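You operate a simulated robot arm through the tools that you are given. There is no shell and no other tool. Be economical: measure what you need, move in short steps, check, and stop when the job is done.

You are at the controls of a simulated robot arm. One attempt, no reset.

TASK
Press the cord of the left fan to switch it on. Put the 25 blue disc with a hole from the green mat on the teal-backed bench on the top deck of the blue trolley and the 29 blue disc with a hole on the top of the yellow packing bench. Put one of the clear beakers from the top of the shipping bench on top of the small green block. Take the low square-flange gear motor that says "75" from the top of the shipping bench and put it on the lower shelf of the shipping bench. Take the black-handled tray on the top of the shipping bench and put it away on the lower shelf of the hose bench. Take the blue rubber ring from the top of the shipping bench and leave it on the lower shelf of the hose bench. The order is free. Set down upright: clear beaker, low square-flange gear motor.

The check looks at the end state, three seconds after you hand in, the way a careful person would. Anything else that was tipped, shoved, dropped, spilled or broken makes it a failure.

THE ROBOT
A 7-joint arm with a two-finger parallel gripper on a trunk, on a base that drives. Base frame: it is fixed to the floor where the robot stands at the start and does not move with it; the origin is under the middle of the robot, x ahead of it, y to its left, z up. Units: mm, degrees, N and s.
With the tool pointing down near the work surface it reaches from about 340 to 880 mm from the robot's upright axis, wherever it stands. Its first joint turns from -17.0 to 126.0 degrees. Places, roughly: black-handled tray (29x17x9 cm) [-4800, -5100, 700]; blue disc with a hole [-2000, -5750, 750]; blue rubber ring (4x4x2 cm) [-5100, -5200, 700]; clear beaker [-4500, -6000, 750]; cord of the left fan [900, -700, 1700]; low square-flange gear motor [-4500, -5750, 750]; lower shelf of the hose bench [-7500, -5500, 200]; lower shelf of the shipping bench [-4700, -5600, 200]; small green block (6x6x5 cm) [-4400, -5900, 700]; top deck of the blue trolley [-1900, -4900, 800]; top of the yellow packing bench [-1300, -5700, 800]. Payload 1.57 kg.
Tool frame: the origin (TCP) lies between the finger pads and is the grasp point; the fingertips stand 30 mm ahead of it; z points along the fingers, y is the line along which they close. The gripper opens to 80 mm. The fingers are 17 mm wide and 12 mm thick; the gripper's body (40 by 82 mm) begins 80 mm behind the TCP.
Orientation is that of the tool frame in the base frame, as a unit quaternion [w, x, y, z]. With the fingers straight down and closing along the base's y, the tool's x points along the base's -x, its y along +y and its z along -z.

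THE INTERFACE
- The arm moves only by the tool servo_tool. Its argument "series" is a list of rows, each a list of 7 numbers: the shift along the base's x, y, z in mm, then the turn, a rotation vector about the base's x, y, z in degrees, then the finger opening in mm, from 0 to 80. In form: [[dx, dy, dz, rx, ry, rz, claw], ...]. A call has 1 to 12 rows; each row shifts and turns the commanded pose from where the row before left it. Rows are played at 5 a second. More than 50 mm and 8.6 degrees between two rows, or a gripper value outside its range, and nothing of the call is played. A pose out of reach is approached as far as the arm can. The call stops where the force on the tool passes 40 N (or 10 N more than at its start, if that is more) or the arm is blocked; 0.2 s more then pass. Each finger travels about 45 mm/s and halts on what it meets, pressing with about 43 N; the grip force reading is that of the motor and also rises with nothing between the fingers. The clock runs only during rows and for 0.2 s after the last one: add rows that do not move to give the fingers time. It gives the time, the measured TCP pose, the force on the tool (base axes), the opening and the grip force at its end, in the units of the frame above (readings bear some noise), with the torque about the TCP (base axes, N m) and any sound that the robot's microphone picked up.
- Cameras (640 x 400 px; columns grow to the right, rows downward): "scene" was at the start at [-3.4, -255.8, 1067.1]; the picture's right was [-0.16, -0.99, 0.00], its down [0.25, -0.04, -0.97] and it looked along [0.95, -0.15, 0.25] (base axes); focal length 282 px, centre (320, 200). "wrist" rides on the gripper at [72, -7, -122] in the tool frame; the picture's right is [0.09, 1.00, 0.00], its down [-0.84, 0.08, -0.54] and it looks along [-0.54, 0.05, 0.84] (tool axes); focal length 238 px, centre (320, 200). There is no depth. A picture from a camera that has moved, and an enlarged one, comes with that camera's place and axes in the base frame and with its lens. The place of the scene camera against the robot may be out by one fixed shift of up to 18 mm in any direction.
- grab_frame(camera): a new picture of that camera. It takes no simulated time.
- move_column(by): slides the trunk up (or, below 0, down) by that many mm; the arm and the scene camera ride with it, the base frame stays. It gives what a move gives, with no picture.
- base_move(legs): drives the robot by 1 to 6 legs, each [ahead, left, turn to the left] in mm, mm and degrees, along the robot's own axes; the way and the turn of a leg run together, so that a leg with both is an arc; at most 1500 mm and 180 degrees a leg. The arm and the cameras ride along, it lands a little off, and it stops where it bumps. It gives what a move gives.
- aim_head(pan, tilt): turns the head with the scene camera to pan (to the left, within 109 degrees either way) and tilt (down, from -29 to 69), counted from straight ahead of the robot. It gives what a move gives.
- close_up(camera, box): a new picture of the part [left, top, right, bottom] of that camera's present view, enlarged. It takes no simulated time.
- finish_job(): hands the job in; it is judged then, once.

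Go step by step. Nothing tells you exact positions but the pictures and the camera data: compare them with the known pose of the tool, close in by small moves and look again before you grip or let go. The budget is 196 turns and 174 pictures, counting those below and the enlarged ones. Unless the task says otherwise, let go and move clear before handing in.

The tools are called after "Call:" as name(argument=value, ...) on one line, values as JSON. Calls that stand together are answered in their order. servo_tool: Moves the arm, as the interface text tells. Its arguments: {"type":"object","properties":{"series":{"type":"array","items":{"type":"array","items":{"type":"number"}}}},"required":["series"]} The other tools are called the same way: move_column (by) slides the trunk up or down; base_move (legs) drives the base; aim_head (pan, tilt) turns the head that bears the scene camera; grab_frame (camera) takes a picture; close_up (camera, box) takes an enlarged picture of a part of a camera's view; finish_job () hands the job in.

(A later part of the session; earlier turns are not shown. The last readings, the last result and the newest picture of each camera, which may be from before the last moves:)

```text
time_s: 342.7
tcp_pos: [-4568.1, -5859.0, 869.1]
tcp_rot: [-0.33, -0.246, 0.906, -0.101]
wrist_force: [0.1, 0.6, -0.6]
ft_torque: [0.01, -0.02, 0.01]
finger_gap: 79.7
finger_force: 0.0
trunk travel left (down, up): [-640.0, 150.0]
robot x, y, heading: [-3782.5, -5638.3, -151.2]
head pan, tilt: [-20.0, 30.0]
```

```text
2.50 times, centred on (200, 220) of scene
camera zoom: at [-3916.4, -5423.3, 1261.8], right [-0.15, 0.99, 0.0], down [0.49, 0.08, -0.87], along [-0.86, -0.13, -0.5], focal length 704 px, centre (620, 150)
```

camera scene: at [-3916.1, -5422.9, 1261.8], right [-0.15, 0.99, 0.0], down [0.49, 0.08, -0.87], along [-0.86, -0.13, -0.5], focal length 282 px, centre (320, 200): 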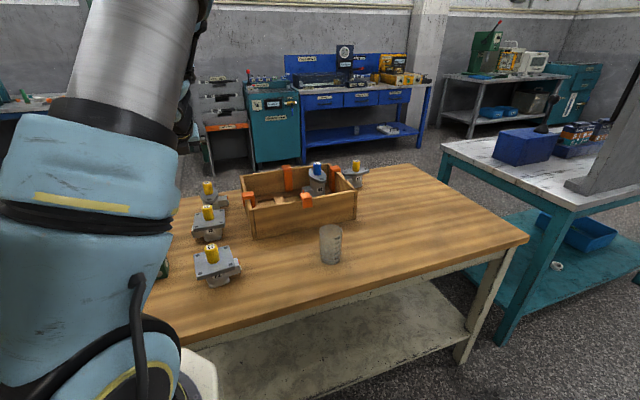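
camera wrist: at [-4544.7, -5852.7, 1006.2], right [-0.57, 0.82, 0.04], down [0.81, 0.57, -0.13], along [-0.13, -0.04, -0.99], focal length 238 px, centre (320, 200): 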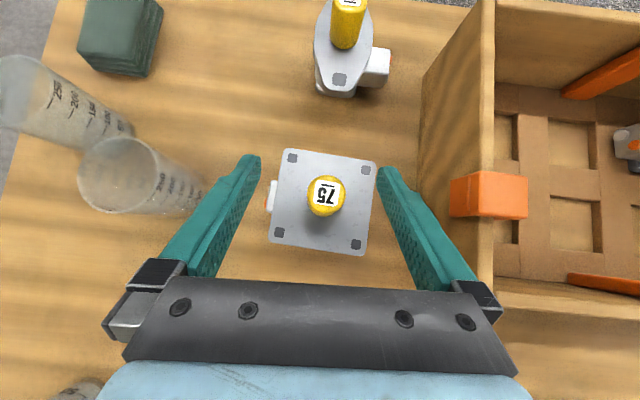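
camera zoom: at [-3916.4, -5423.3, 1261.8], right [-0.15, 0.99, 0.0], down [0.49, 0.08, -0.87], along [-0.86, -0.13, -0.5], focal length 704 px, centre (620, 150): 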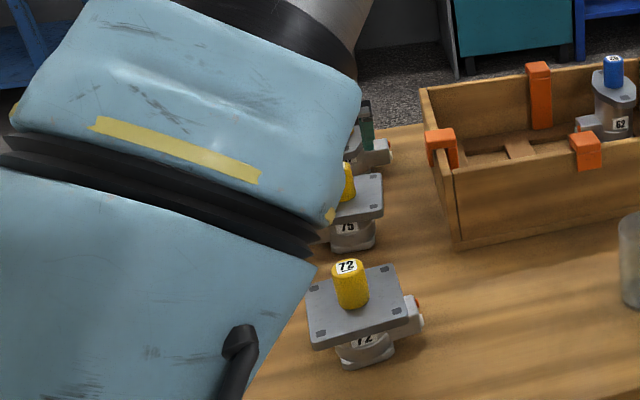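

The cap is well centred. I'll back 9 mm for the pitched contact point and lower so the fingertips sit just above the flange, then close.

Call:
servo_tool(series=[[6.5, 7, 0, 0, 0, 0, 80], [0, 0, -25, 0, 0, 0, 80], [0, 0, -22, 0, 0, 0, 80], [0, 0, 0, 0, 0, 0, 60], [0, 0, 0, 0, 0, 0, 40], [0, 0, 0, 0, 0, 0, 20], [0, 0, 0, 0, 0, 0, 15], [0, 0, 0, 0, 0, 0, 15]])

Call:
grab_frame(camera="wrist")

```text
time_s: 344.5
tcp_pos: [-4561.3, -5852.8, 821.4]
tcp_rot: [-0.33, -0.247, 0.906, -0.102]
wrist_force: [-0.6, 2.5, 0.4]
ft_torque: [0.36, 0.25, -0.1]
finger_gap: 29.7
finger_force: 28.1
trunk travel left (down, up): [-640.0, 150.0]
robot x, y, heading: [-3781.6, -5634.1, -151.2]
head pan, tilt: [-20.0, 30.0]
```

```text
81 pictures are left
camera wrist: at [-4538.9, -5846.0, 958.9], right [-0.57, 0.82, 0.04], down [0.81, 0.57, -0.13], along [-0.13, -0.04, -0.99], focal length 238 px, centre (320, 200)
```

wrist: 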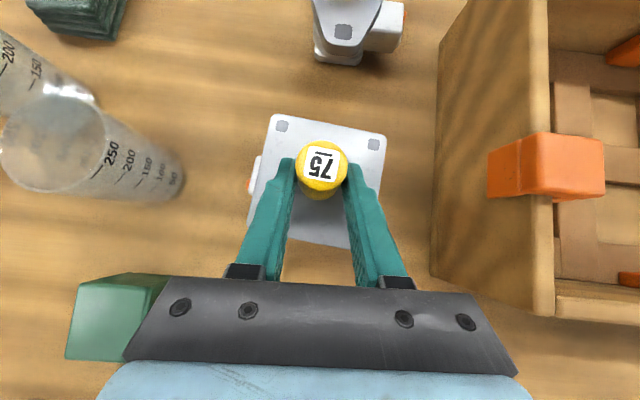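

The cap is gripped at 29.7 mm. Lift and check it hangs upright.

Call:
servo_tool(series=[[0, 0, 0, 0, 0, 0, 15], [0, 0, 15, 0, 0, 0, 15], [0, 0, 30, 0, 0, 0, 15], [0, 0, 40, 0, 0, 0, 15], [0, 0, 40, 0, 0, 0, 15], [0, 0, 40, 0, 0, 0, 15]])

Call:
grab_frame(camera="wrist")

Call:
grab_frame(camera="scene")

```text
time_s: 345.9
tcp_pos: [-4561.5, -5852.0, 986.8]
tcp_rot: [-0.33, -0.245, 0.906, -0.102]
wrist_force: [-1.9, 2.3, -7.7]
ft_torque: [0.07, -0.06, 0.06]
finger_gap: 29.3
finger_force: 38.7
trunk travel left (down, up): [-640.0, 150.0]
robot x, y, heading: [-3783.6, -5635.0, -151.3]
head pan, tilt: [-20.0, 30.0]
```

```text
80 pictures are left
camera wrist: at [-4539.6, -5845.6, 1125.1], right [-0.57, 0.82, 0.04], down [0.81, 0.57, -0.13], along [-0.13, -0.04, -0.99], focal length 238 px, centre (320, 200)
```

wrist: 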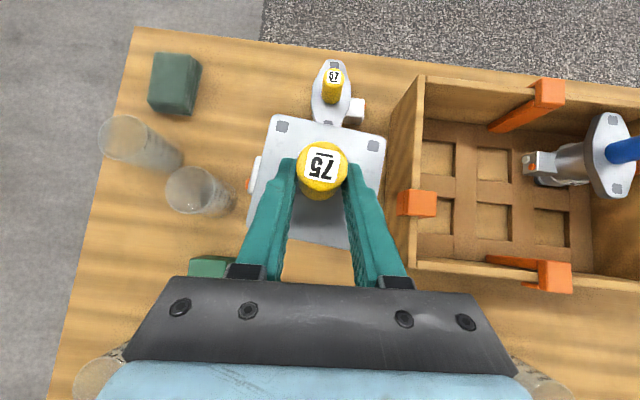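

```text
79 pictures are left
camera scene: at [-3917.1, -5423.0, 1261.6], right [-0.15, 0.99, 0.0], down [0.49, 0.08, -0.87], along [-0.86, -0.13, -0.5], focal length 282 px, centre (320, 200)
```

scene: 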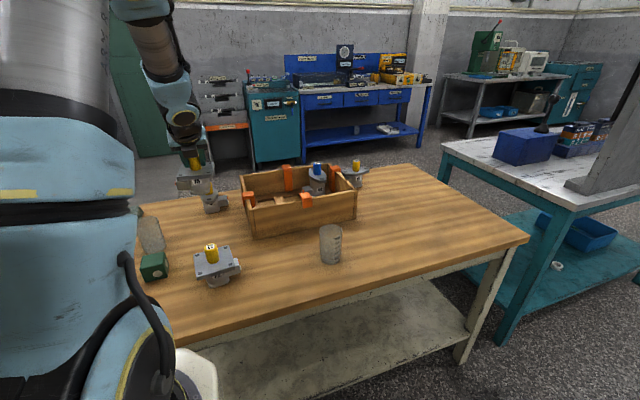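

Motor 75 lifted (≈0.8 kg) and upright. I'll retract, back off from the bench, and lower in front of its lower shelf.

Call:
servo_tool(series=[[30, 17, 0, 0, 0, 0, 15], [30, 17, 0, 0, 0, 0, 15], [30, 17, 0, 0, 0, 0, 15], [25, 14, 0, 0, 0, 0, 15]])

Call:
base_move(legs=[[-340, -70, 0]])

Call:
move_column(by=-300)

Call:
move_column(by=-300)

Call:
aim_head(pan=-5, tilt=20)

Call:
grab_frame(camera="scene")

Call:
grab_frame(camera="wrist")

```text
time_s: 346.9
tcp_pos: [-4445.5, -5787.4, 986.4]
tcp_rot: [-0.33, -0.246, 0.906, -0.101]
wrist_force: [0.2, -0.2, -7.7]
ft_torque: [0.1, -0.07, 0.01]
finger_gap: 29.4
finger_force: 39.0
trunk travel left (down, up): [-640.0, 150.0]
robot x, y, heading: [-3781.4, -5636.8, -151.1]
head pan, tilt: [-20.0, 30.0]
```

```text
time_s: 349.2
tcp_pos: [-4182.5, -5564.0, 987.7]
tcp_rot: [-0.33, -0.248, 0.905, -0.103]
wrist_force: [-1.0, -0.2, -8.1]
ft_torque: [0.08, -0.05, -0.01]
finger_gap: 29.4
finger_force: 38.7
trunk travel left (down, up): [-640.0, 150.0]
robot x, y, heading: [-3521.1, -5411.5, -151.0]
head pan, tilt: [-20.0, 30.0]
```

```text
time_s: 352.2
tcp_pos: [-4182.7, -5564.7, 686.9]
tcp_rot: [-0.33, -0.247, 0.905, -0.102]
wrist_force: [0.0, 0.9, -7.2]
ft_torque: [0.11, -0.08, -0.02]
finger_gap: 29.5
finger_force: 39.0
trunk travel left (down, up): [-340.0, 450.0]
robot x, y, heading: [-3519.4, -5412.0, -150.9]
head pan, tilt: [-20.0, 30.0]
```

```text
time_s: 355.2
tcp_pos: [-4181.8, -5564.2, 386.1]
tcp_rot: [-0.33, -0.248, 0.905, -0.101]
wrist_force: [0.2, -0.1, -6.6]
ft_torque: [0.09, -0.07, -0.02]
finger_gap: 29.2
finger_force: 38.7
trunk travel left (down, up): [-40.0, 750.0]
robot x, y, heading: [-3520.9, -5413.6, -150.9]
head pan, tilt: [-20.0, 30.0]
```

```text
time_s: 355.9
tcp_pos: [-4182.7, -5565.3, 386.9]
tcp_rot: [-0.33, -0.248, 0.905, -0.102]
wrist_force: [0.4, 0.1, -7.6]
ft_torque: [0.07, -0.04, 0.01]
finger_gap: 29.1
finger_force: 39.4
trunk travel left (down, up): [-40.0, 750.0]
robot x, y, heading: [-3518.8, -5412.9, -150.5]
head pan, tilt: [-5.0, 20.0]
```

```text
78 pictures are left
camera scene: at [-3650.3, -5222.3, 677.8], right [-0.41, 0.91, 0.0], down [0.31, 0.14, -0.94], along [-0.86, -0.38, -0.34], focal length 282 px, centre (320, 200)
```

scene: 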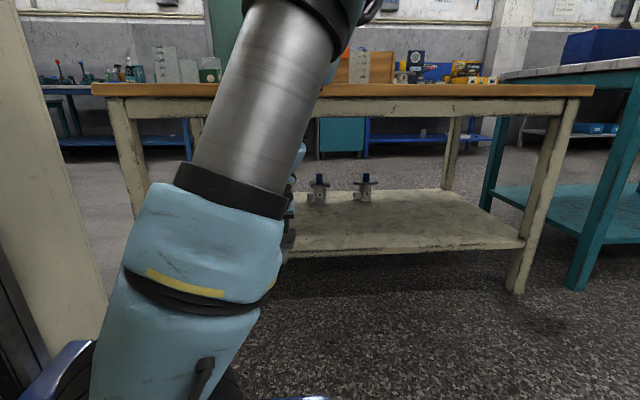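

```text
77 pictures are left
camera wrist: at [-4160.6, -5558.4, 524.4], right [-0.57, 0.82, 0.04], down [0.81, 0.57, -0.13], along [-0.13, -0.04, -0.99], focal length 238 px, centre (320, 200)
```

wrist: 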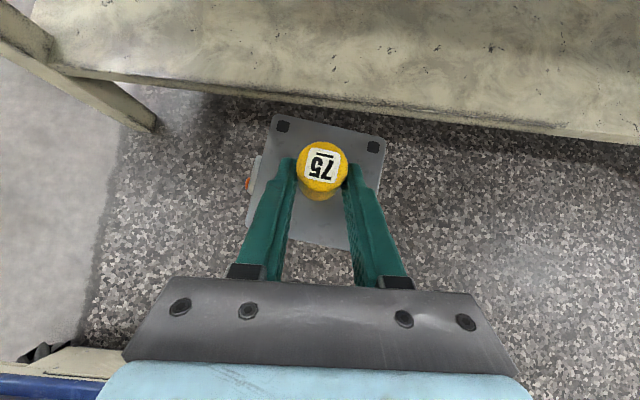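

The shelf edge is ahead at N≈-6479, z≈208. I'll drive 120 mm, lower a bit and reach in.

Call:
base_move(legs=[[120, 0, -0.7]])

Call:
servo_tool(series=[[0, 0, -30, 0, 0, 0, 15], [-39, -22, 0, 0, 0, 0, 15], [-39, -22, 0, 0, 0, 0, 15], [-39, -22, 0, 0, 0, 0, 15], [-35, -20, 0, 0, 0, 0, 15]])

Call:
grab_frame(camera="wrist")

Call:
grab_frame(camera="scene")

```text
time_s: 357.2
tcp_pos: [-4289.7, -5614.7, 386.2]
tcp_rot: [-0.33, -0.242, 0.907, -0.1]
wrist_force: [-0.1, 0.2, -6.8]
ft_torque: [0.08, -0.06, -0.03]
finger_gap: 29.1
finger_force: 38.8
trunk travel left (down, up): [-40.0, 750.0]
robot x, y, heading: [-3626.9, -5466.1, -151.5]
head pan, tilt: [-5.0, 20.0]
```

```text
time_s: 358.4
tcp_pos: [-4443.3, -5701.3, 357.8]
tcp_rot: [-0.33, -0.243, 0.906, -0.102]
wrist_force: [0.0, 0.3, -7.5]
ft_torque: [0.1, -0.06, -0.02]
finger_gap: 29.2
finger_force: 38.7
trunk travel left (down, up): [-40.0, 750.0]
robot x, y, heading: [-3624.4, -5471.5, -151.7]
head pan, tilt: [-5.0, 20.0]
```

```text
76 pictures are left
camera wrist: at [-4420.6, -5695.7, 495.2], right [-0.57, 0.82, 0.04], down [0.81, 0.57, -0.13], along [-0.13, -0.05, -0.99], focal length 238 px, centre (320, 200)
```

wrist: 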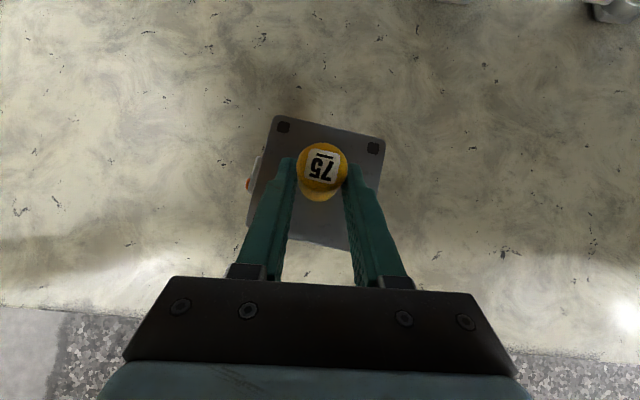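

```text
75 pictures are left
camera scene: at [-3753.8, -5278.9, 677.8], right [-0.4, 0.92, 0.0], down [0.31, 0.14, -0.94], along [-0.86, -0.37, -0.34], focal length 282 px, centre (320, 200)
```

scene: 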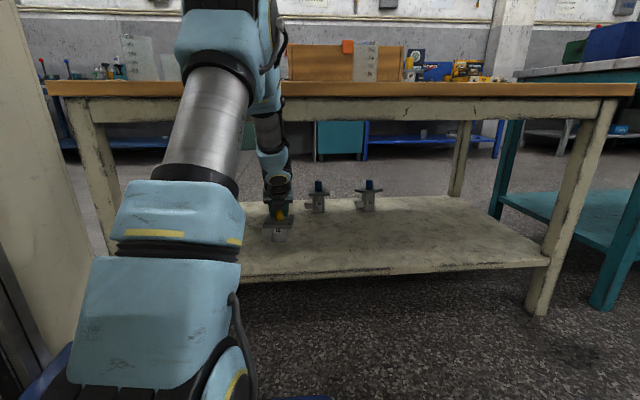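

Motor is over the clear east half of the shelf. Lowering to contact.

Call:
servo_tool(series=[[0, 0, -15, 0, 0, 0, 15], [0, 0, -15, 0, 0, 0, 15], [0, 0, -8, 0, 0, 0, 15], [0, 0, -4, 0, 0, 0, 15], [0, 0, -3, 0, 0, 0, 15], [0, 0, 0, 0, 0, 0, 15]])

Call:
close_up(camera="scene", box=[220, 150, 400, 290])

```text
time_s: 359.6
tcp_pos: [-4445.3, -5703.9, 318.6]
tcp_rot: [-0.337, -0.243, 0.904, -0.101]
wrist_force: [4.8, 3.5, 17.0]
ft_torque: [0.8, -0.66, -0.07]
finger_gap: 29.1
finger_force: 38.4
trunk travel left (down, up): [-40.0, 750.0]
robot x, y, heading: [-3625.6, -5469.5, -151.3]
head pan, tilt: [-5.0, 20.0]
stopped in row 6: the force on the tool passed its limit at 44 N (the readings are from after the stop); the commanded pose is now the measured one
```

```text
2.86 times, centred on (310, 220) of scene
camera zoom: at [-3753.5, -5278.9, 677.7], right [-0.4, 0.92, 0.0], down [0.31, 0.14, -0.94], along [-0.86, -0.37, -0.34], focal length 805 px, centre (349, 143)
```

zoom: 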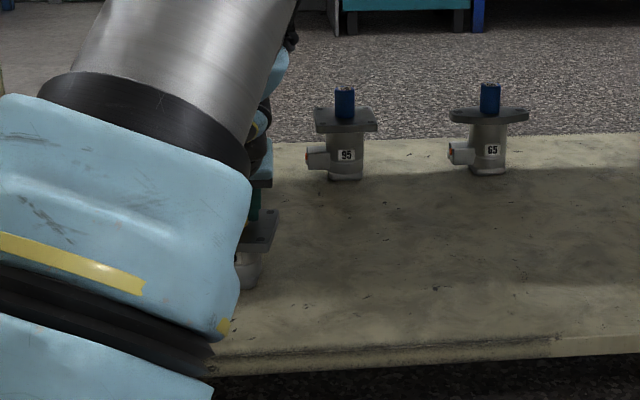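

Contact. I'll relax upward 3 mm, then open slowly and check the motor stands upright.

Call:
servo_tool(series=[[0, 0, 2, 0, 0, 0, 15], [0, 0, 1, 0, 0, 0, 15], [0, 0, 0, 0, 0, 0, 32], [0, 0, 0, 0, 0, 0, 45], [0, 0, 0, 0, 0, 0, 60], [0, 0, 0, 0, 0, 0, 60], [0, 0, 0, 0, 0, 0, 60]])

Call:
grab_frame(camera="wrist")

```text
time_s: 361.2
tcp_pos: [-4445.0, -5702.0, 320.0]
tcp_rot: [-0.334, -0.243, 0.905, -0.101]
wrist_force: [0.6, 0.6, 0.8]
ft_torque: [-0.01, -0.01, -0.02]
finger_gap: 60.0
finger_force: 0.0
trunk travel left (down, up): [-40.0, 750.0]
robot x, y, heading: [-3628.7, -5467.2, -151.5]
head pan, tilt: [-5.0, 20.0]
```

```text
73 pictures are left
camera wrist: at [-4421.3, -5696.7, 457.3], right [-0.57, 0.82, 0.04], down [0.81, 0.57, -0.14], along [-0.14, -0.05, -0.99], focal length 238 px, centre (320, 200)
```

wrist: 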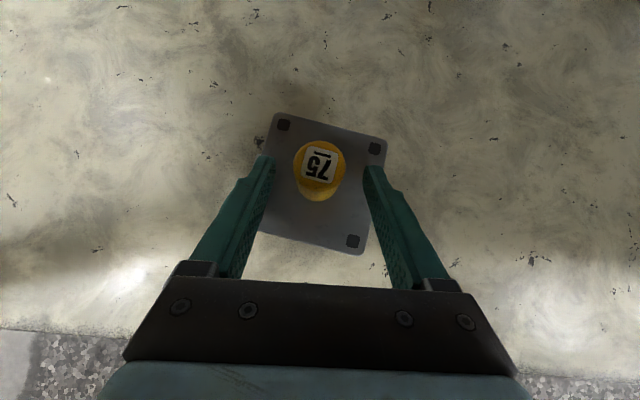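

Standing upright. Withdrawing along the tool axis, then straight back.

Call:
servo_tool(series=[[16, 9, 22, 0, 0, 0, 60], [16, 9, 22, 0, 0, 0, 60], [25, 14, 10, 0, 0, 0, 60], [39, 22, 0, 0, 0, 0, 60], [39, 22, 0, 0, 0, 0, 60], [35, 20, 0, 0, 0, 0, 60]])

Call:
base_move(legs=[[-150, 0, 0]])

Call:
move_column(by=350)

Call:
grab_frame(camera="scene")

```text
time_s: 362.6
tcp_pos: [-4272.5, -5607.5, 373.7]
tcp_rot: [-0.335, -0.244, 0.905, -0.101]
wrist_force: [0.4, -1.0, 0.2]
ft_torque: [-0.02, -0.02, -0.04]
finger_gap: 59.8
finger_force: 0.1
trunk travel left (down, up): [-40.0, 750.0]
robot x, y, heading: [-3628.4, -5467.5, -151.7]
head pan, tilt: [-5.0, 20.0]
```

```text
time_s: 364.0
tcp_pos: [-4142.4, -5535.4, 373.1]
tcp_rot: [-0.335, -0.243, 0.905, -0.101]
wrist_force: [0.4, 0.8, -0.2]
ft_torque: [0.0, 0.0, -0.01]
finger_gap: 60.2
finger_force: 0.1
trunk travel left (down, up): [-40.0, 750.0]
robot x, y, heading: [-3495.8, -5397.9, -151.6]
head pan, tilt: [-5.0, 20.0]
```

```text
time_s: 367.4
tcp_pos: [-4141.1, -5534.7, 722.9]
tcp_rot: [-0.335, -0.243, 0.905, -0.101]
wrist_force: [0.7, -0.3, -0.5]
ft_torque: [0.0, 0.03, -0.03]
finger_gap: 60.2
finger_force: 0.0
trunk travel left (down, up): [-390.0, 400.0]
robot x, y, heading: [-3495.2, -5394.8, -151.8]
head pan, tilt: [-5.0, 20.0]
```

```text
72 pictures are left
camera scene: at [-3621.4, -5207.5, 1027.8], right [-0.4, 0.92, 0.0], down [0.31, 0.14, -0.94], along [-0.86, -0.37, -0.34], focal length 282 px, centre (320, 200)
```

scene: 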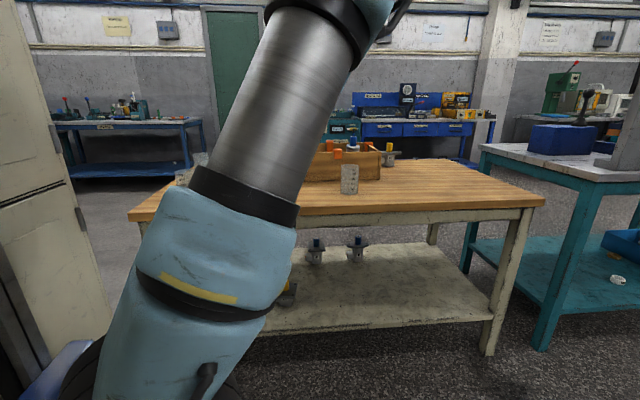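

Motor 75 stands on the shelf. Next: the isolated clear beaker by the box, to go on the small green block. Raise and move in.

Call:
move_column(by=320)

Call:
base_move(legs=[[370, -20, 0]])

Call:
servo_tool(series=[[-12, 40, 0, 0, 0, 0, 80], [-12, 40, 0, 0, 0, 0, 80], [-12, 40, 0, 0, 0, 0, 80], [-12, 40, 0, 0, 0, 0, 80], [-12, 40, 0, 0, 0, 0, 80], [-12, 40, 0, 0, 0, 0, 80]])

Call:
grab_frame(camera="wrist")

Call:
grab_frame(camera="scene")

```text
time_s: 370.6
tcp_pos: [-4141.8, -5535.5, 1043.4]
tcp_rot: [-0.334, -0.243, 0.905, -0.101]
wrist_force: [0.5, -0.3, -0.1]
ft_torque: [0.01, 0.04, 0.05]
finger_gap: 59.8
finger_force: 0.1
trunk travel left (down, up): [-710.0, 80.0]
robot x, y, heading: [-3493.4, -5393.0, -151.7]
head pan, tilt: [-5.0, 20.0]
```

```text
time_s: 372.9
tcp_pos: [-4478.7, -5694.4, 1043.6]
tcp_rot: [-0.334, -0.244, 0.905, -0.102]
wrist_force: [0.3, 0.6, -0.3]
ft_torque: [0.0, 0.0, 0.02]
finger_gap: 59.9
finger_force: 0.1
trunk travel left (down, up): [-710.0, 80.0]
robot x, y, heading: [-3829.4, -5560.7, -151.6]
head pan, tilt: [-5.0, 20.0]
```

```text
time_s: 374.3
tcp_pos: [-4552.2, -5454.1, 1043.2]
tcp_rot: [-0.335, -0.244, 0.905, -0.101]
wrist_force: [-0.2, -0.2, -0.1]
ft_torque: [0.0, 0.03, 0.02]
finger_gap: 80.2
finger_force: 0.1
trunk travel left (down, up): [-710.0, 80.0]
robot x, y, heading: [-3829.6, -5558.8, -151.5]
head pan, tilt: [-5.0, 20.0]
```

```text
71 pictures are left
camera wrist: at [-4529.2, -5448.8, 1180.6], right [-0.57, 0.82, 0.04], down [0.81, 0.57, -0.14], along [-0.14, -0.05, -0.99], focal length 238 px, centre (320, 200)
```

wrist: 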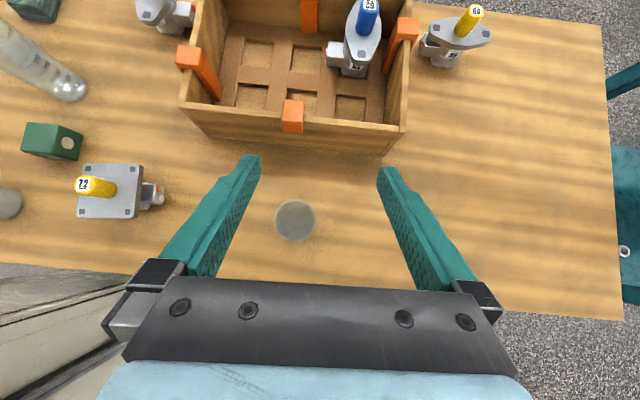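

```text
70 pictures are left
camera scene: at [-3959.5, -5367.3, 1347.9], right [-0.4, 0.92, 0.0], down [0.31, 0.14, -0.94], along [-0.86, -0.37, -0.34], focal length 282 px, centre (320, 200)
```

scene: 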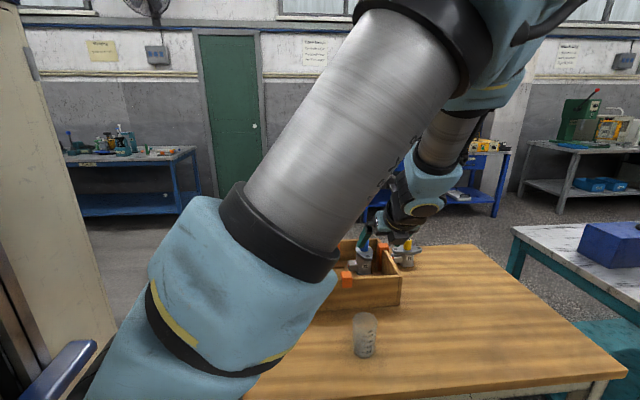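

Beaker is nearly under the hand at about [-4533, -5480]. I'll centre over it and come down to check.

Call:
servo_tool(series=[[27, -21, -20, 0, 0, 0, 80], [0, 0, -45, 0, 0, 0, 80], [0, 0, -45, 0, 0, 0, 80], [0, 0, -30, 0, 0, 0, 80], [0, 0, 0, 0, 0, 0, 80]])

Call:
grab_frame(camera="wrist")

```text
time_s: 375.5
tcp_pos: [-4524.8, -5475.7, 903.0]
tcp_rot: [-0.335, -0.243, 0.905, -0.101]
wrist_force: [0.1, 0.9, 0.0]
ft_torque: [-0.03, 0.01, -0.01]
finger_gap: 79.8
finger_force: 0.1
trunk travel left (down, up): [-710.0, 80.0]
robot x, y, heading: [-3828.9, -5558.2, -151.4]
head pan, tilt: [-5.0, 20.0]
```

```text
69 pictures are left
camera wrist: at [-4501.6, -5469.3, 1040.8], right [-0.57, 0.82, 0.04], down [0.81, 0.57, -0.14], along [-0.14, -0.05, -0.99], focal length 238 px, centre (320, 200)
```

wrist: 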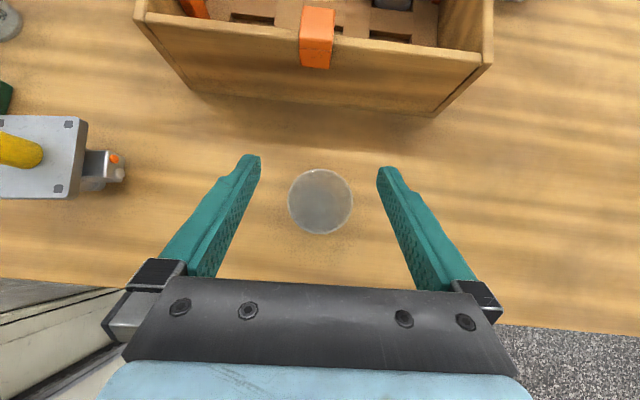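

Centred well. Descend to grip height and close.

Call:
servo_tool(series=[[0, 0, -40, 0, 0, 0, 80], [0, 0, -40, 0, 0, 0, 80], [0, 0, -30, 0, 0, 0, 80], [0, 0, 0, 0, 0, 0, 70], [0, 0, 0, 0, 0, 0, 60], [0, 0, 0, 0, 0, 0, 55], [0, 0, 0, 0, 0, 0, 55]])

Call:
grab_frame(camera="wrist")

```text
time_s: 377.1
tcp_pos: [-4524.5, -5476.1, 793.2]
tcp_rot: [-0.335, -0.243, 0.905, -0.1]
wrist_force: [0.0, -0.6, -0.2]
ft_torque: [0.03, 0.03, -0.01]
finger_gap: 63.1
finger_force: 35.9
trunk travel left (down, up): [-710.0, 80.0]
robot x, y, heading: [-3832.7, -5556.7, -151.6]
head pan, tilt: [-5.0, 20.0]
```

```text
68 pictures are left
camera wrist: at [-4501.4, -5469.8, 931.4], right [-0.57, 0.82, 0.04], down [0.81, 0.57, -0.14], along [-0.14, -0.05, -0.99], focal length 238 px, centre (320, 200)
```

wrist: 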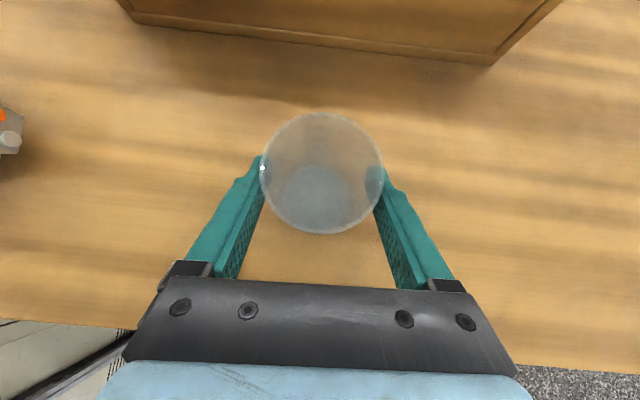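

Beaker gripped. Lift clear and carry it over toward the small green block.

Call:
servo_tool(series=[[0, 0, 0, 0, 0, 0, 55], [0, 0, 30, 0, 0, 0, 55], [0, 0, 45, 0, 0, 0, 55], [0, 0, 45, 0, 0, 0, 55], [0, 0, 45, 0, 0, 0, 55], [11, -40, 0, 0, 0, 0, 55], [11, -40, 0, 0, 0, 0, 55], [11, -40, 0, 0, 0, 0, 55], [11, -40, 0, 0, 0, 0, 55], [11, -40, 0, 0, 0, 0, 55], [11, -40, 0, 0, 0, 0, 55], [11, -40, 0, 0, 0, 0, 55]])

Call:
grab_frame(camera="wrist")

Call:
grab_frame(camera="scene")

```text
time_s: 379.7
tcp_pos: [-4448.1, -5756.9, 959.9]
tcp_rot: [-0.335, -0.242, 0.905, -0.101]
wrist_force: [-0.5, 0.2, -1.4]
ft_torque: [-0.04, -0.02, 0.03]
finger_gap: 62.4
finger_force: 43.0
trunk travel left (down, up): [-710.0, 80.0]
robot x, y, heading: [-3831.6, -5557.6, -151.7]
head pan, tilt: [-5.0, 20.0]
```

```text
67 pictures are left
camera wrist: at [-4424.7, -5749.7, 1096.6], right [-0.56, 0.82, 0.04], down [0.81, 0.56, -0.14], along [-0.14, -0.05, -0.99], focal length 238 px, centre (320, 200)
```

wrist: 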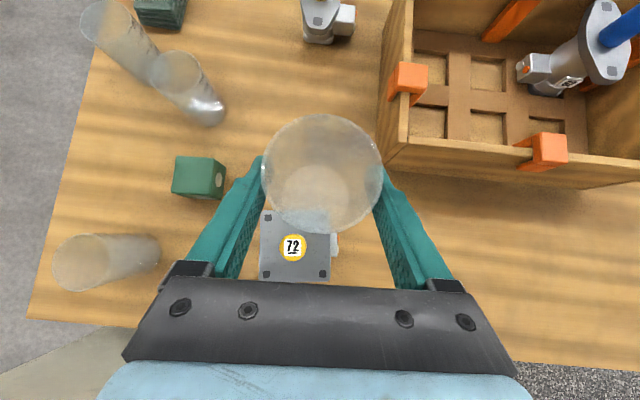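

```text
66 pictures are left
camera scene: at [-3959.4, -5366.1, 1347.7], right [-0.4, 0.92, 0.0], down [0.31, 0.13, -0.94], along [-0.86, -0.37, -0.34], focal length 282 px, centre (320, 200)
```

scene: 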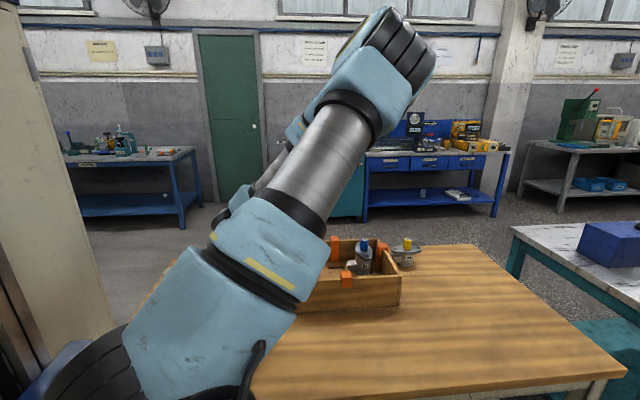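

The block's top centre is at about [-4399, -5926]. Moving above it.

Call:
servo_tool(series=[[14.8, -41, 0, 0, 0, 0, 55], [14.8, -41, 0, 0, 0, 0, 55], [14.8, -41, 0, 0, 0, 0, 55], [14.8, -41, 0, 0, 0, 0, 55], [0, 0, -30, 0, 0, 0, 55], [0, 0, -30, 0, 0, 0, 55], [0, 0, 0, 0, 0, 0, 55]])

Call:
grab_frame(camera="wrist")

Call:
aim_head(pan=20, tilt=35)

Call:
grab_frame(camera="scene")

```text
time_s: 381.3
tcp_pos: [-4387.7, -5922.0, 896.9]
tcp_rot: [-0.334, -0.243, 0.905, -0.101]
wrist_force: [0.7, 0.7, -1.8]
ft_torque: [0.01, -0.01, -0.03]
finger_gap: 62.6
finger_force: 42.9
trunk travel left (down, up): [-710.0, 80.0]
robot x, y, heading: [-3830.5, -5555.3, -151.5]
head pan, tilt: [-5.0, 20.0]
```

```text
65 pictures are left
camera wrist: at [-4364.1, -5913.7, 1035.7], right [-0.57, 0.82, 0.04], down [0.81, 0.57, -0.14], along [-0.14, -0.05, -0.99], focal length 238 px, centre (320, 200)
```

wrist: 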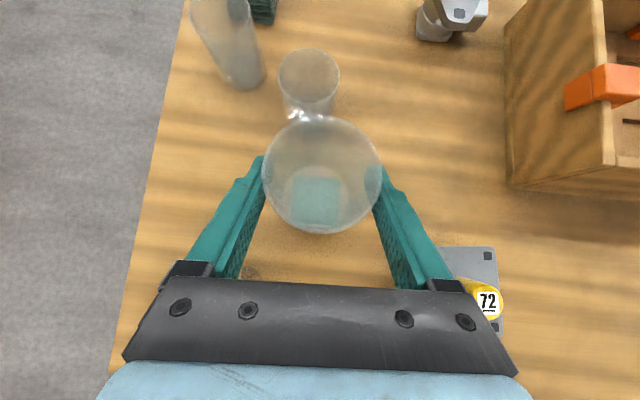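

```text
time_s: 382.2
tcp_pos: [-4388.1, -5921.1, 898.3]
tcp_rot: [-0.334, -0.243, 0.905, -0.101]
wrist_force: [0.3, -0.4, -1.2]
ft_torque: [0.02, -0.03, 0.01]
finger_gap: 62.7
finger_force: 43.2
trunk travel left (down, up): [-710.0, 80.0]
robot x, y, heading: [-3833.5, -5557.5, -151.6]
head pan, tilt: [20.0, 35.0]
```

```text
64 pictures are left
camera scene: at [-3932.6, -5395.9, 1324.0], right [-0.75, 0.67, 0.0], down [0.38, 0.43, -0.82], along [-0.54, -0.61, -0.57], focal length 282 px, centre (320, 200)
```

scene: 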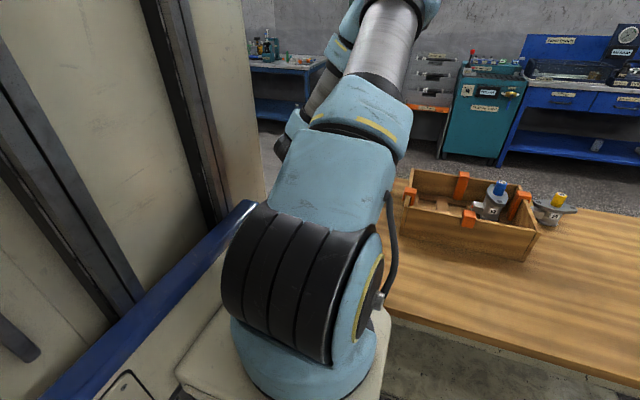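

The block appears centred beneath the beaker. Lowering gently onto it.

Call:
servo_tool(series=[[0, -3, -20, 0, 0, 0, 55], [0, 0, -20, 0, 0, 0, 55], [0, 0, -6, 0, 0, 0, 55], [0, 0, -3, 0, 0, 0, 55], [0, 0, 0, 0, 0, 0, 55]])

Call:
grab_frame(camera="wrist")

```text
time_s: 383.4
tcp_pos: [-4387.7, -5924.5, 849.5]
tcp_rot: [-0.335, -0.242, 0.905, -0.1]
wrist_force: [0.0, 0.1, -1.0]
ft_torque: [-0.01, 0.0, -0.02]
finger_gap: 62.5
finger_force: 43.7
trunk travel left (down, up): [-710.0, 80.0]
robot x, y, heading: [-3834.1, -5560.0, -151.6]
head pan, tilt: [20.0, 35.0]
```

```text
63 pictures are left
camera wrist: at [-4364.5, -5916.8, 987.1], right [-0.57, 0.82, 0.04], down [0.81, 0.57, -0.14], along [-0.14, -0.05, -0.99], focal length 238 px, centre (320, 200)
```

wrist: 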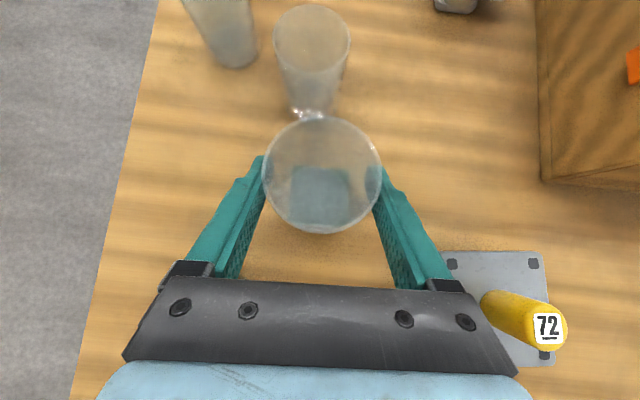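

Call:
servo_tool(series=[[0, 0, -2, 0, 0, 0, 55], [0, 0, -2, 0, 0, 0, 55], [0, 0, -2, 0, 0, 0, 55], [0, 0, 0, 0, 0, 0, 55]])

```text
time_s: 384.4
tcp_pos: [-4389.8, -5923.3, 846.9]
tcp_rot: [-0.339, -0.242, 0.904, -0.101]
wrist_force: [-0.4, 3.5, 34.0]
ft_torque: [0.85, 0.74, -0.06]
finger_gap: 63.0
finger_force: 42.9
trunk travel left (down, up): [-710.0, 80.0]
robot x, y, heading: [-3831.6, -5555.4, -151.5]
head pan, tilt: [20.0, 35.0]
```

Contact. I'll relax upward until the force vanishes, then open slowly and lift straight out.

Call:
servo_tool(series=[[0, 0, 1.5, 0, 0, 0, 55], [0, 0, 1.5, 0, 0, 0, 55], [0, 0, 0, 0, 0, 0, 55]])

Call:
servo_tool(series=[[0, 0, 0, 0, 0, 0, 66], [0, 0, 0, 0, 0, 0, 72], [0, 0, 0, 0, 0, 0, 80], [0, 0, 0, 0, 0, 0, 80], [0, 0, 0, 0, 0, 0, 80]])

Call:
grab_frame(camera="wrist")

```text
time_s: 385.2
tcp_pos: [-4388.1, -5923.3, 845.1]
tcp_rot: [-0.335, -0.243, 0.905, -0.101]
wrist_force: [-2.9, -2.5, 14.4]
ft_torque: [0.08, 0.63, 0.12]
finger_gap: 62.4
finger_force: 43.5
trunk travel left (down, up): [-710.0, 80.0]
robot x, y, heading: [-3828.4, -5558.5, -151.3]
head pan, tilt: [20.0, 35.0]
```

```text
time_s: 386.4
tcp_pos: [-4387.9, -5922.6, 847.0]
tcp_rot: [-0.335, -0.243, 0.905, -0.1]
wrist_force: [-0.3, 0.5, -0.8]
ft_torque: [0.02, 0.02, 0.03]
finger_gap: 80.0
finger_force: 0.1
trunk travel left (down, up): [-710.0, 80.0]
robot x, y, heading: [-3832.8, -5559.2, -151.4]
head pan, tilt: [20.0, 35.0]
```

```text
62 pictures are left
camera wrist: at [-4365.0, -5916.5, 984.4], right [-0.57, 0.82, 0.04], down [0.81, 0.57, -0.14], along [-0.14, -0.05, -0.99], focal length 238 px, centre (320, 200)
```

wrist: 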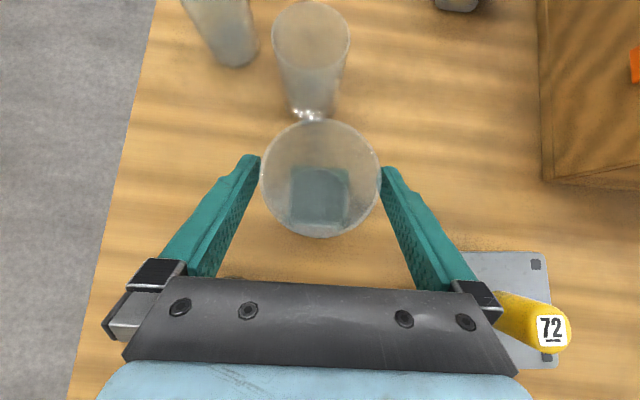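

The beaker rests on the block. Lifting straight up and backing away.

Call:
servo_tool(series=[[0, 0, 15, 0, 0, 0, 80], [0, 0, 25, 0, 0, 0, 80], [0, 0, 40, 0, 0, 0, 80], [0, 0, 45, 0, 0, 0, 80], [0, 0, 45, 0, 0, 0, 80]])

Call:
grab_frame(camera="wrist")

```text
time_s: 387.6
tcp_pos: [-4388.8, -5922.5, 1016.9]
tcp_rot: [-0.334, -0.243, 0.905, -0.1]
wrist_force: [-0.3, 0.2, -0.7]
ft_torque: [-0.02, -0.01, 0.05]
finger_gap: 79.7
finger_force: 0.0
trunk travel left (down, up): [-710.0, 80.0]
robot x, y, heading: [-3832.8, -5557.2, -151.7]
head pan, tilt: [20.0, 35.0]
```

```text
61 pictures are left
camera wrist: at [-4365.3, -5916.4, 1154.0], right [-0.57, 0.82, 0.04], down [0.81, 0.56, -0.14], along [-0.14, -0.05, -0.99], focal length 238 px, centre (320, 200)
```

wrist: 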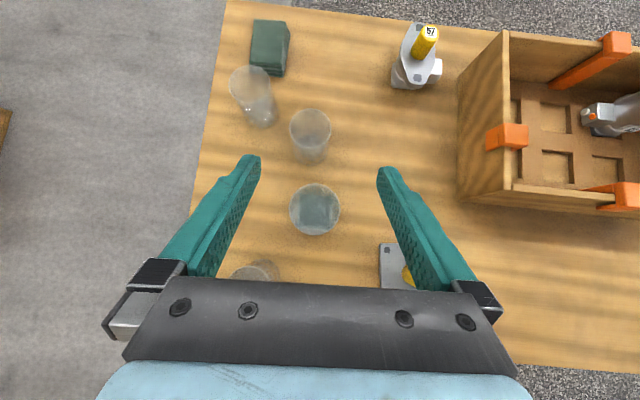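

The beaker stands on the green block. Next the blue discs: I'll back off and turn around toward the teal-backed bench.

Call:
base_move(legs=[[-480, 0, 0], [0, 0, 179.3]])

Call:
aim_head(pan=-25, tilt=18)

Call:
grab_frame(camera="scene")

```text
time_s: 397.8
tcp_pos: [-2847.9, -4972.7, 1016.7]
tcp_rot: [-0.098, 0.907, 0.235, 0.336]
wrist_force: [-0.4, -0.3, -0.1]
ft_torque: [0.0, 0.0, -0.04]
finger_gap: 80.2
finger_force: 0.1
trunk travel left (down, up): [-710.0, 80.0]
robot x, y, heading: [-3410.7, -5326.3, 27.4]
head pan, tilt: [20.0, 35.0]
```

```text
time_s: 398.9
tcp_pos: [-2849.4, -4972.7, 1016.6]
tcp_rot: [-0.098, 0.907, 0.235, 0.336]
wrist_force: [0.2, -0.1, 0.6]
ft_torque: [0.0, 0.0, 0.01]
finger_gap: 79.8
finger_force: 0.1
trunk travel left (down, up): [-710.0, 80.0]
robot x, y, heading: [-3411.6, -5330.8, 27.5]
head pan, tilt: [-25.0, 18.0]
```

```text
60 pictures are left
camera scene: at [-3286.1, -5579.3, 1351.1], right [0.04, -1.0, 0.0], down [-0.31, -0.01, -0.95], along [0.95, 0.04, -0.31], focal length 282 px, centre (320, 200)
```

scene: 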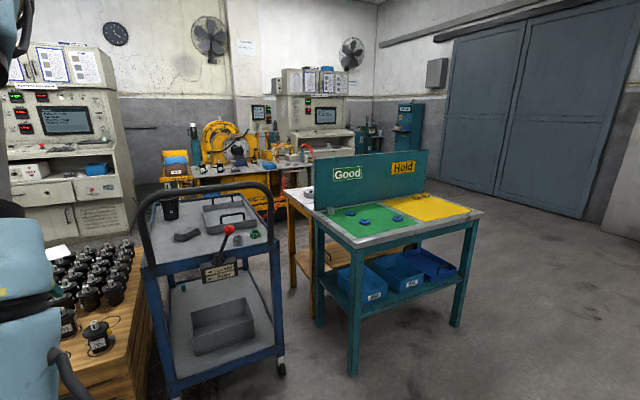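

The green "Good" mat has blue discs; the trolley is left and the yellow packing bench is behind. Zooming in.

Call:
close_up(camera="scene", box=[270, 160, 490, 260])

Call:
close_up(camera="scene", box=[130, 170, 300, 290])

```text
2.91 times, centred on (380, 210) of scene
camera zoom: at [-3286.1, -5579.3, 1351.1], right [0.04, -1.0, 0.0], down [-0.31, -0.01, -0.95], along [0.95, 0.04, -0.31], focal length 820 px, centre (146, 171)
```

zoom: 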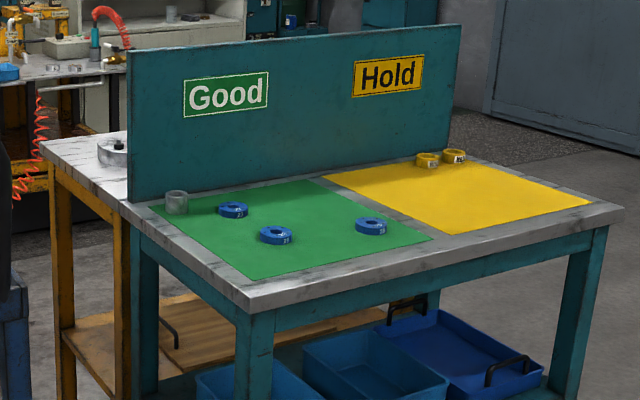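

```text
3.33 times, centred on (215, 230) of scene
camera zoom: at [-3286.1, -5579.3, 1351.1], right [0.04, -1.0, 0.0], down [-0.31, -0.01, -0.95], along [0.95, 0.04, -0.31], focal length 939 px, centre (670, 100)
```

zoom: 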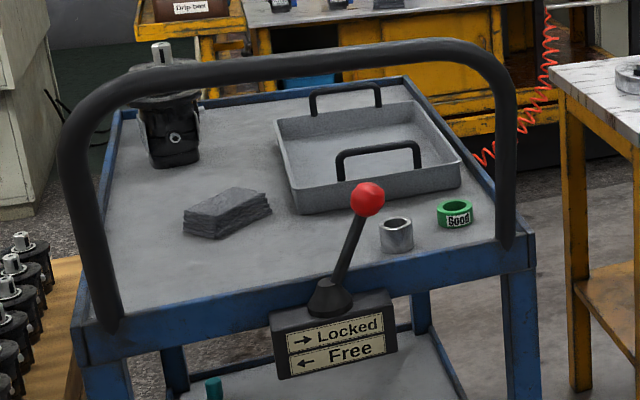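

Three blue discs lie on the mat; the trolley brake reads "Locked". I'll move in front of the teal-backed bench.

Call:
base_move(legs=[[100, -1000, 0.9], [420, 0, 0]])

Call:
aim_head(pan=0, tilt=32)

Call:
grab_frame(camera="scene")

Call:
grab_frame(camera="wrist")

```text
time_s: 406.3
tcp_pos: [-1921.4, -5609.4, 1015.3]
tcp_rot: [-0.1, 0.905, 0.241, 0.335]
wrist_force: [-0.3, 0.1, -0.8]
ft_torque: [-0.02, -0.01, -0.01]
finger_gap: 79.9
finger_force: 0.1
trunk travel left (down, up): [-710.0, 80.0]
robot x, y, heading: [-2479.2, -5974.1, 28.1]
head pan, tilt: [-25.0, 18.0]
```

```text
time_s: 407.2
tcp_pos: [-1922.4, -5609.3, 1016.1]
tcp_rot: [-0.1, 0.906, 0.241, 0.335]
wrist_force: [-0.7, 1.2, 0.3]
ft_torque: [-0.03, 0.0, -0.03]
finger_gap: 80.1
finger_force: 0.0
trunk travel left (down, up): [-710.0, 80.0]
robot x, y, heading: [-2477.7, -5971.2, 27.9]
head pan, tilt: [0.0, 32.0]
```

```text
57 pictures are left
camera scene: at [-2364.8, -6183.7, 1328.7], right [0.47, -0.88, 0.0], down [-0.47, -0.25, -0.85], along [0.75, 0.4, -0.53], focal length 282 px, centre (320, 200)
```

scene: 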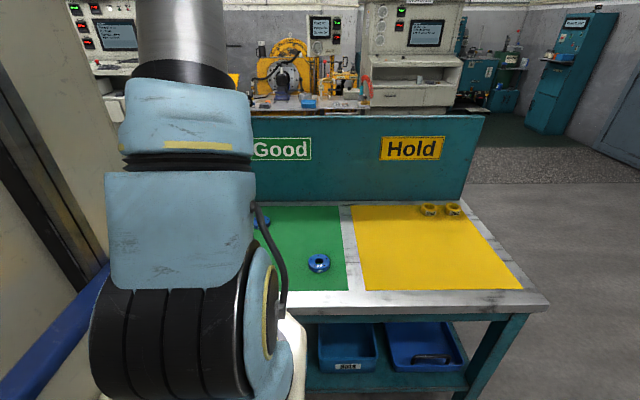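

```text
56 pictures are left
camera wrist: at [-1945.1, -5621.7, 1154.2], right [0.56, -0.83, 0.04], down [-0.82, -0.56, -0.14], along [0.14, 0.05, -0.99], focal length 238 px, centre (320, 200)
```

wrist: 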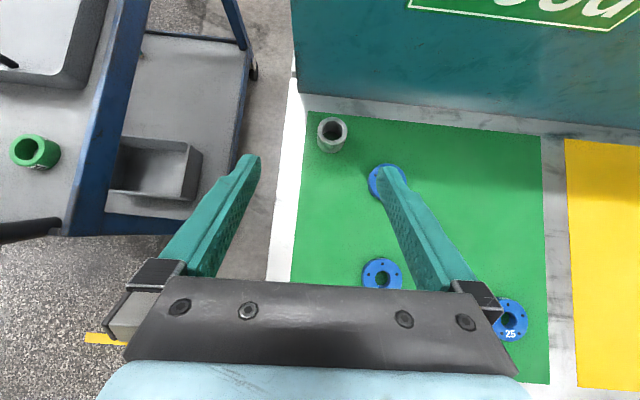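

Disc 25 is at about [-1875, -5967]. I'll move over it and bring the tool nearer vertical (about 15° pitch).

Call:
servo_tool(series=[[4.7, -40, -12, -4, 7.6, 0, 80], [4.7, -40, -12, -4, 7.6, 0, 80], [4.7, -40, -12, -4, 7.6, 0, 80], [4.7, -40, -12, 0, 0, 0, 80], [4.7, -40, -12, 0, 0, 0, 80], [4.7, -40, -12, 0, 0, 0, 80], [4.7, -40, -12, 0, 0, 0, 80], [4.7, -40, -12, 0, 0, 0, 80], [4.7, -40, -12, 0, 0, 0, 80]])

Call:
grab_frame(camera="wrist")

Call:
grab_frame(camera="scene")

```text
time_s: 409.2
tcp_pos: [-1878.3, -5969.3, 908.0]
tcp_rot: [-0.051, 0.959, 0.25, 0.123]
wrist_force: [-0.7, 0.3, -0.8]
ft_torque: [-0.03, 0.03, -0.06]
finger_gap: 80.2
finger_force: 0.1
trunk travel left (down, up): [-710.0, 80.0]
robot x, y, heading: [-2479.7, -5974.4, 27.8]
head pan, tilt: [0.0, 32.0]
```

```text
55 pictures are left
camera wrist: at [-1846.7, -5952.1, 1043.6], right [0.57, -0.82, -0.01], down [-0.78, -0.55, 0.3], along [-0.26, -0.16, -0.95], focal length 238 px, centre (320, 200)
```

wrist: 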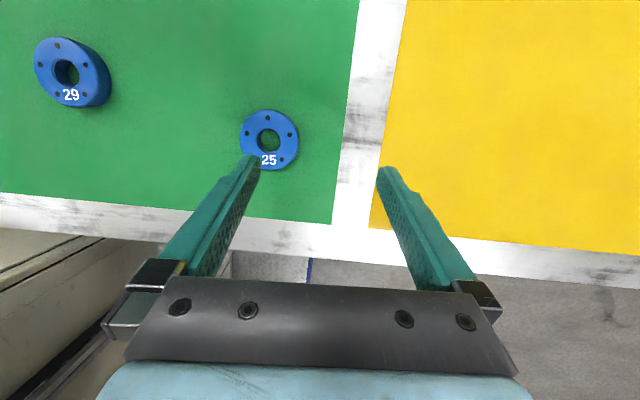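

```text
54 pictures are left
camera scene: at [-2364.8, -6183.1, 1328.7], right [0.47, -0.88, 0.0], down [-0.47, -0.25, -0.85], along [0.75, 0.4, -0.53], focal length 282 px, centre (320, 200)
```

scene: 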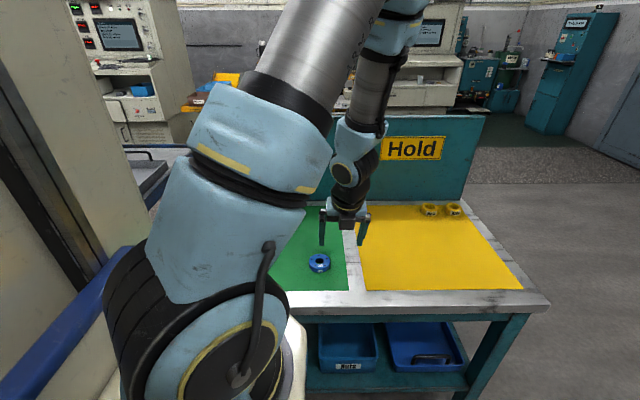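

Labels read: disc 25 under the hand, disc 29 beyond. I'll centre over 25 and descend partway.

Call:
servo_tool(series=[[-12.3, 28, -10, 0, 0, 0, 80], [-12.3, 28, -20, 0, 0, 0, 80], [0, 0, -35, 0, 0, 0, 80], [0, 0, 0, 0, 0, 0, 80]])

Call:
grab_frame(camera="wrist")

```text
time_s: 410.2
tcp_pos: [-1902.8, -5913.0, 843.5]
tcp_rot: [-0.051, 0.959, 0.249, 0.123]
wrist_force: [0.2, -0.4, -0.6]
ft_torque: [-0.03, 0.01, 0.01]
finger_gap: 79.8
finger_force: 0.0
trunk travel left (down, up): [-710.0, 80.0]
robot x, y, heading: [-2479.3, -5973.5, 28.2]
head pan, tilt: [0.0, 32.0]
```

```text
53 pictures are left
camera wrist: at [-1871.7, -5896.5, 978.6], right [0.57, -0.82, -0.01], down [-0.78, -0.54, 0.3], along [-0.25, -0.16, -0.95], focal length 238 px, centre (320, 200)
```

wrist: 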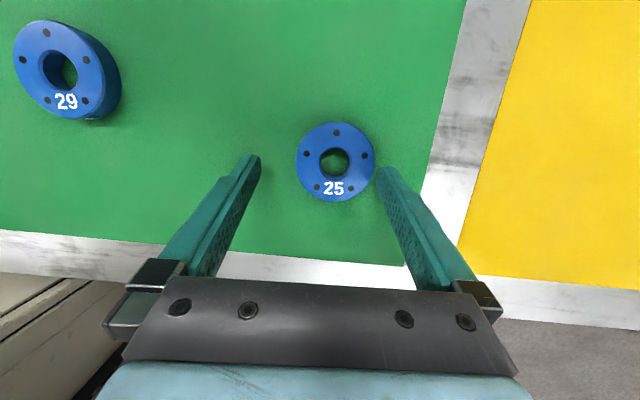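

Disc top seems at z≈795. I'll correct 13 mm right, then descend gently, watching the force.

Call:
servo_tool(series=[[9.9, -10, 0, 0, 0, 0, 80], [0, 0, -15, 0, 0, 0, 80], [0, 0, 0, 0, 0, 0, 80]])

Call:
grab_frame(camera="wrist")

Call:
close_up(camera="scene", box=[260, 180, 400, 300])

```text
time_s: 410.9
tcp_pos: [-1892.2, -5924.3, 832.5]
tcp_rot: [-0.051, 0.959, 0.25, 0.125]
wrist_force: [-9.2, -2.8, 33.5]
ft_torque: [-1.37, -0.42, -0.19]
finger_gap: 77.2
finger_force: 0.1
trunk travel left (down, up): [-710.0, 80.0]
robot x, y, heading: [-2478.9, -5970.1, 28.2]
head pan, tilt: [0.0, 32.0]
stopped in row 3: the force on the tool passed its limit at 46 N (the readings are from after the stop); the commanded pose is now the measured one
```

```text
52 pictures are left
camera wrist: at [-1862.0, -5907.3, 967.7], right [0.57, -0.82, -0.01], down [-0.78, -0.54, 0.3], along [-0.25, -0.16, -0.95], focal length 238 px, centre (320, 200)
```

wrist: 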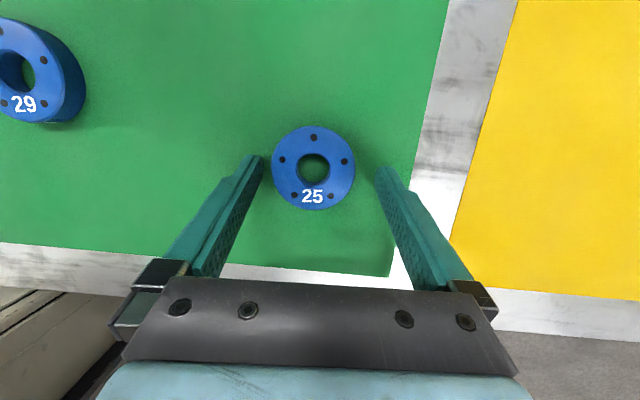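

```text
3.33 times, centred on (330, 240) of scene
camera zoom: at [-2366.4, -6183.7, 1329.3], right [0.47, -0.88, 0.0], down [-0.47, -0.25, -0.85], along [0.75, 0.4, -0.53], focal length 939 px, centre (287, 67)
```

zoom: 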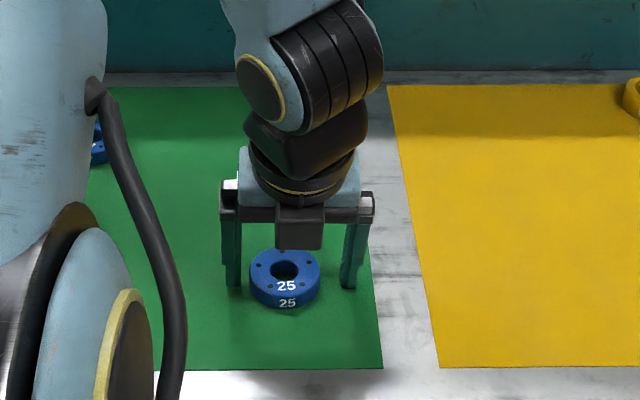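

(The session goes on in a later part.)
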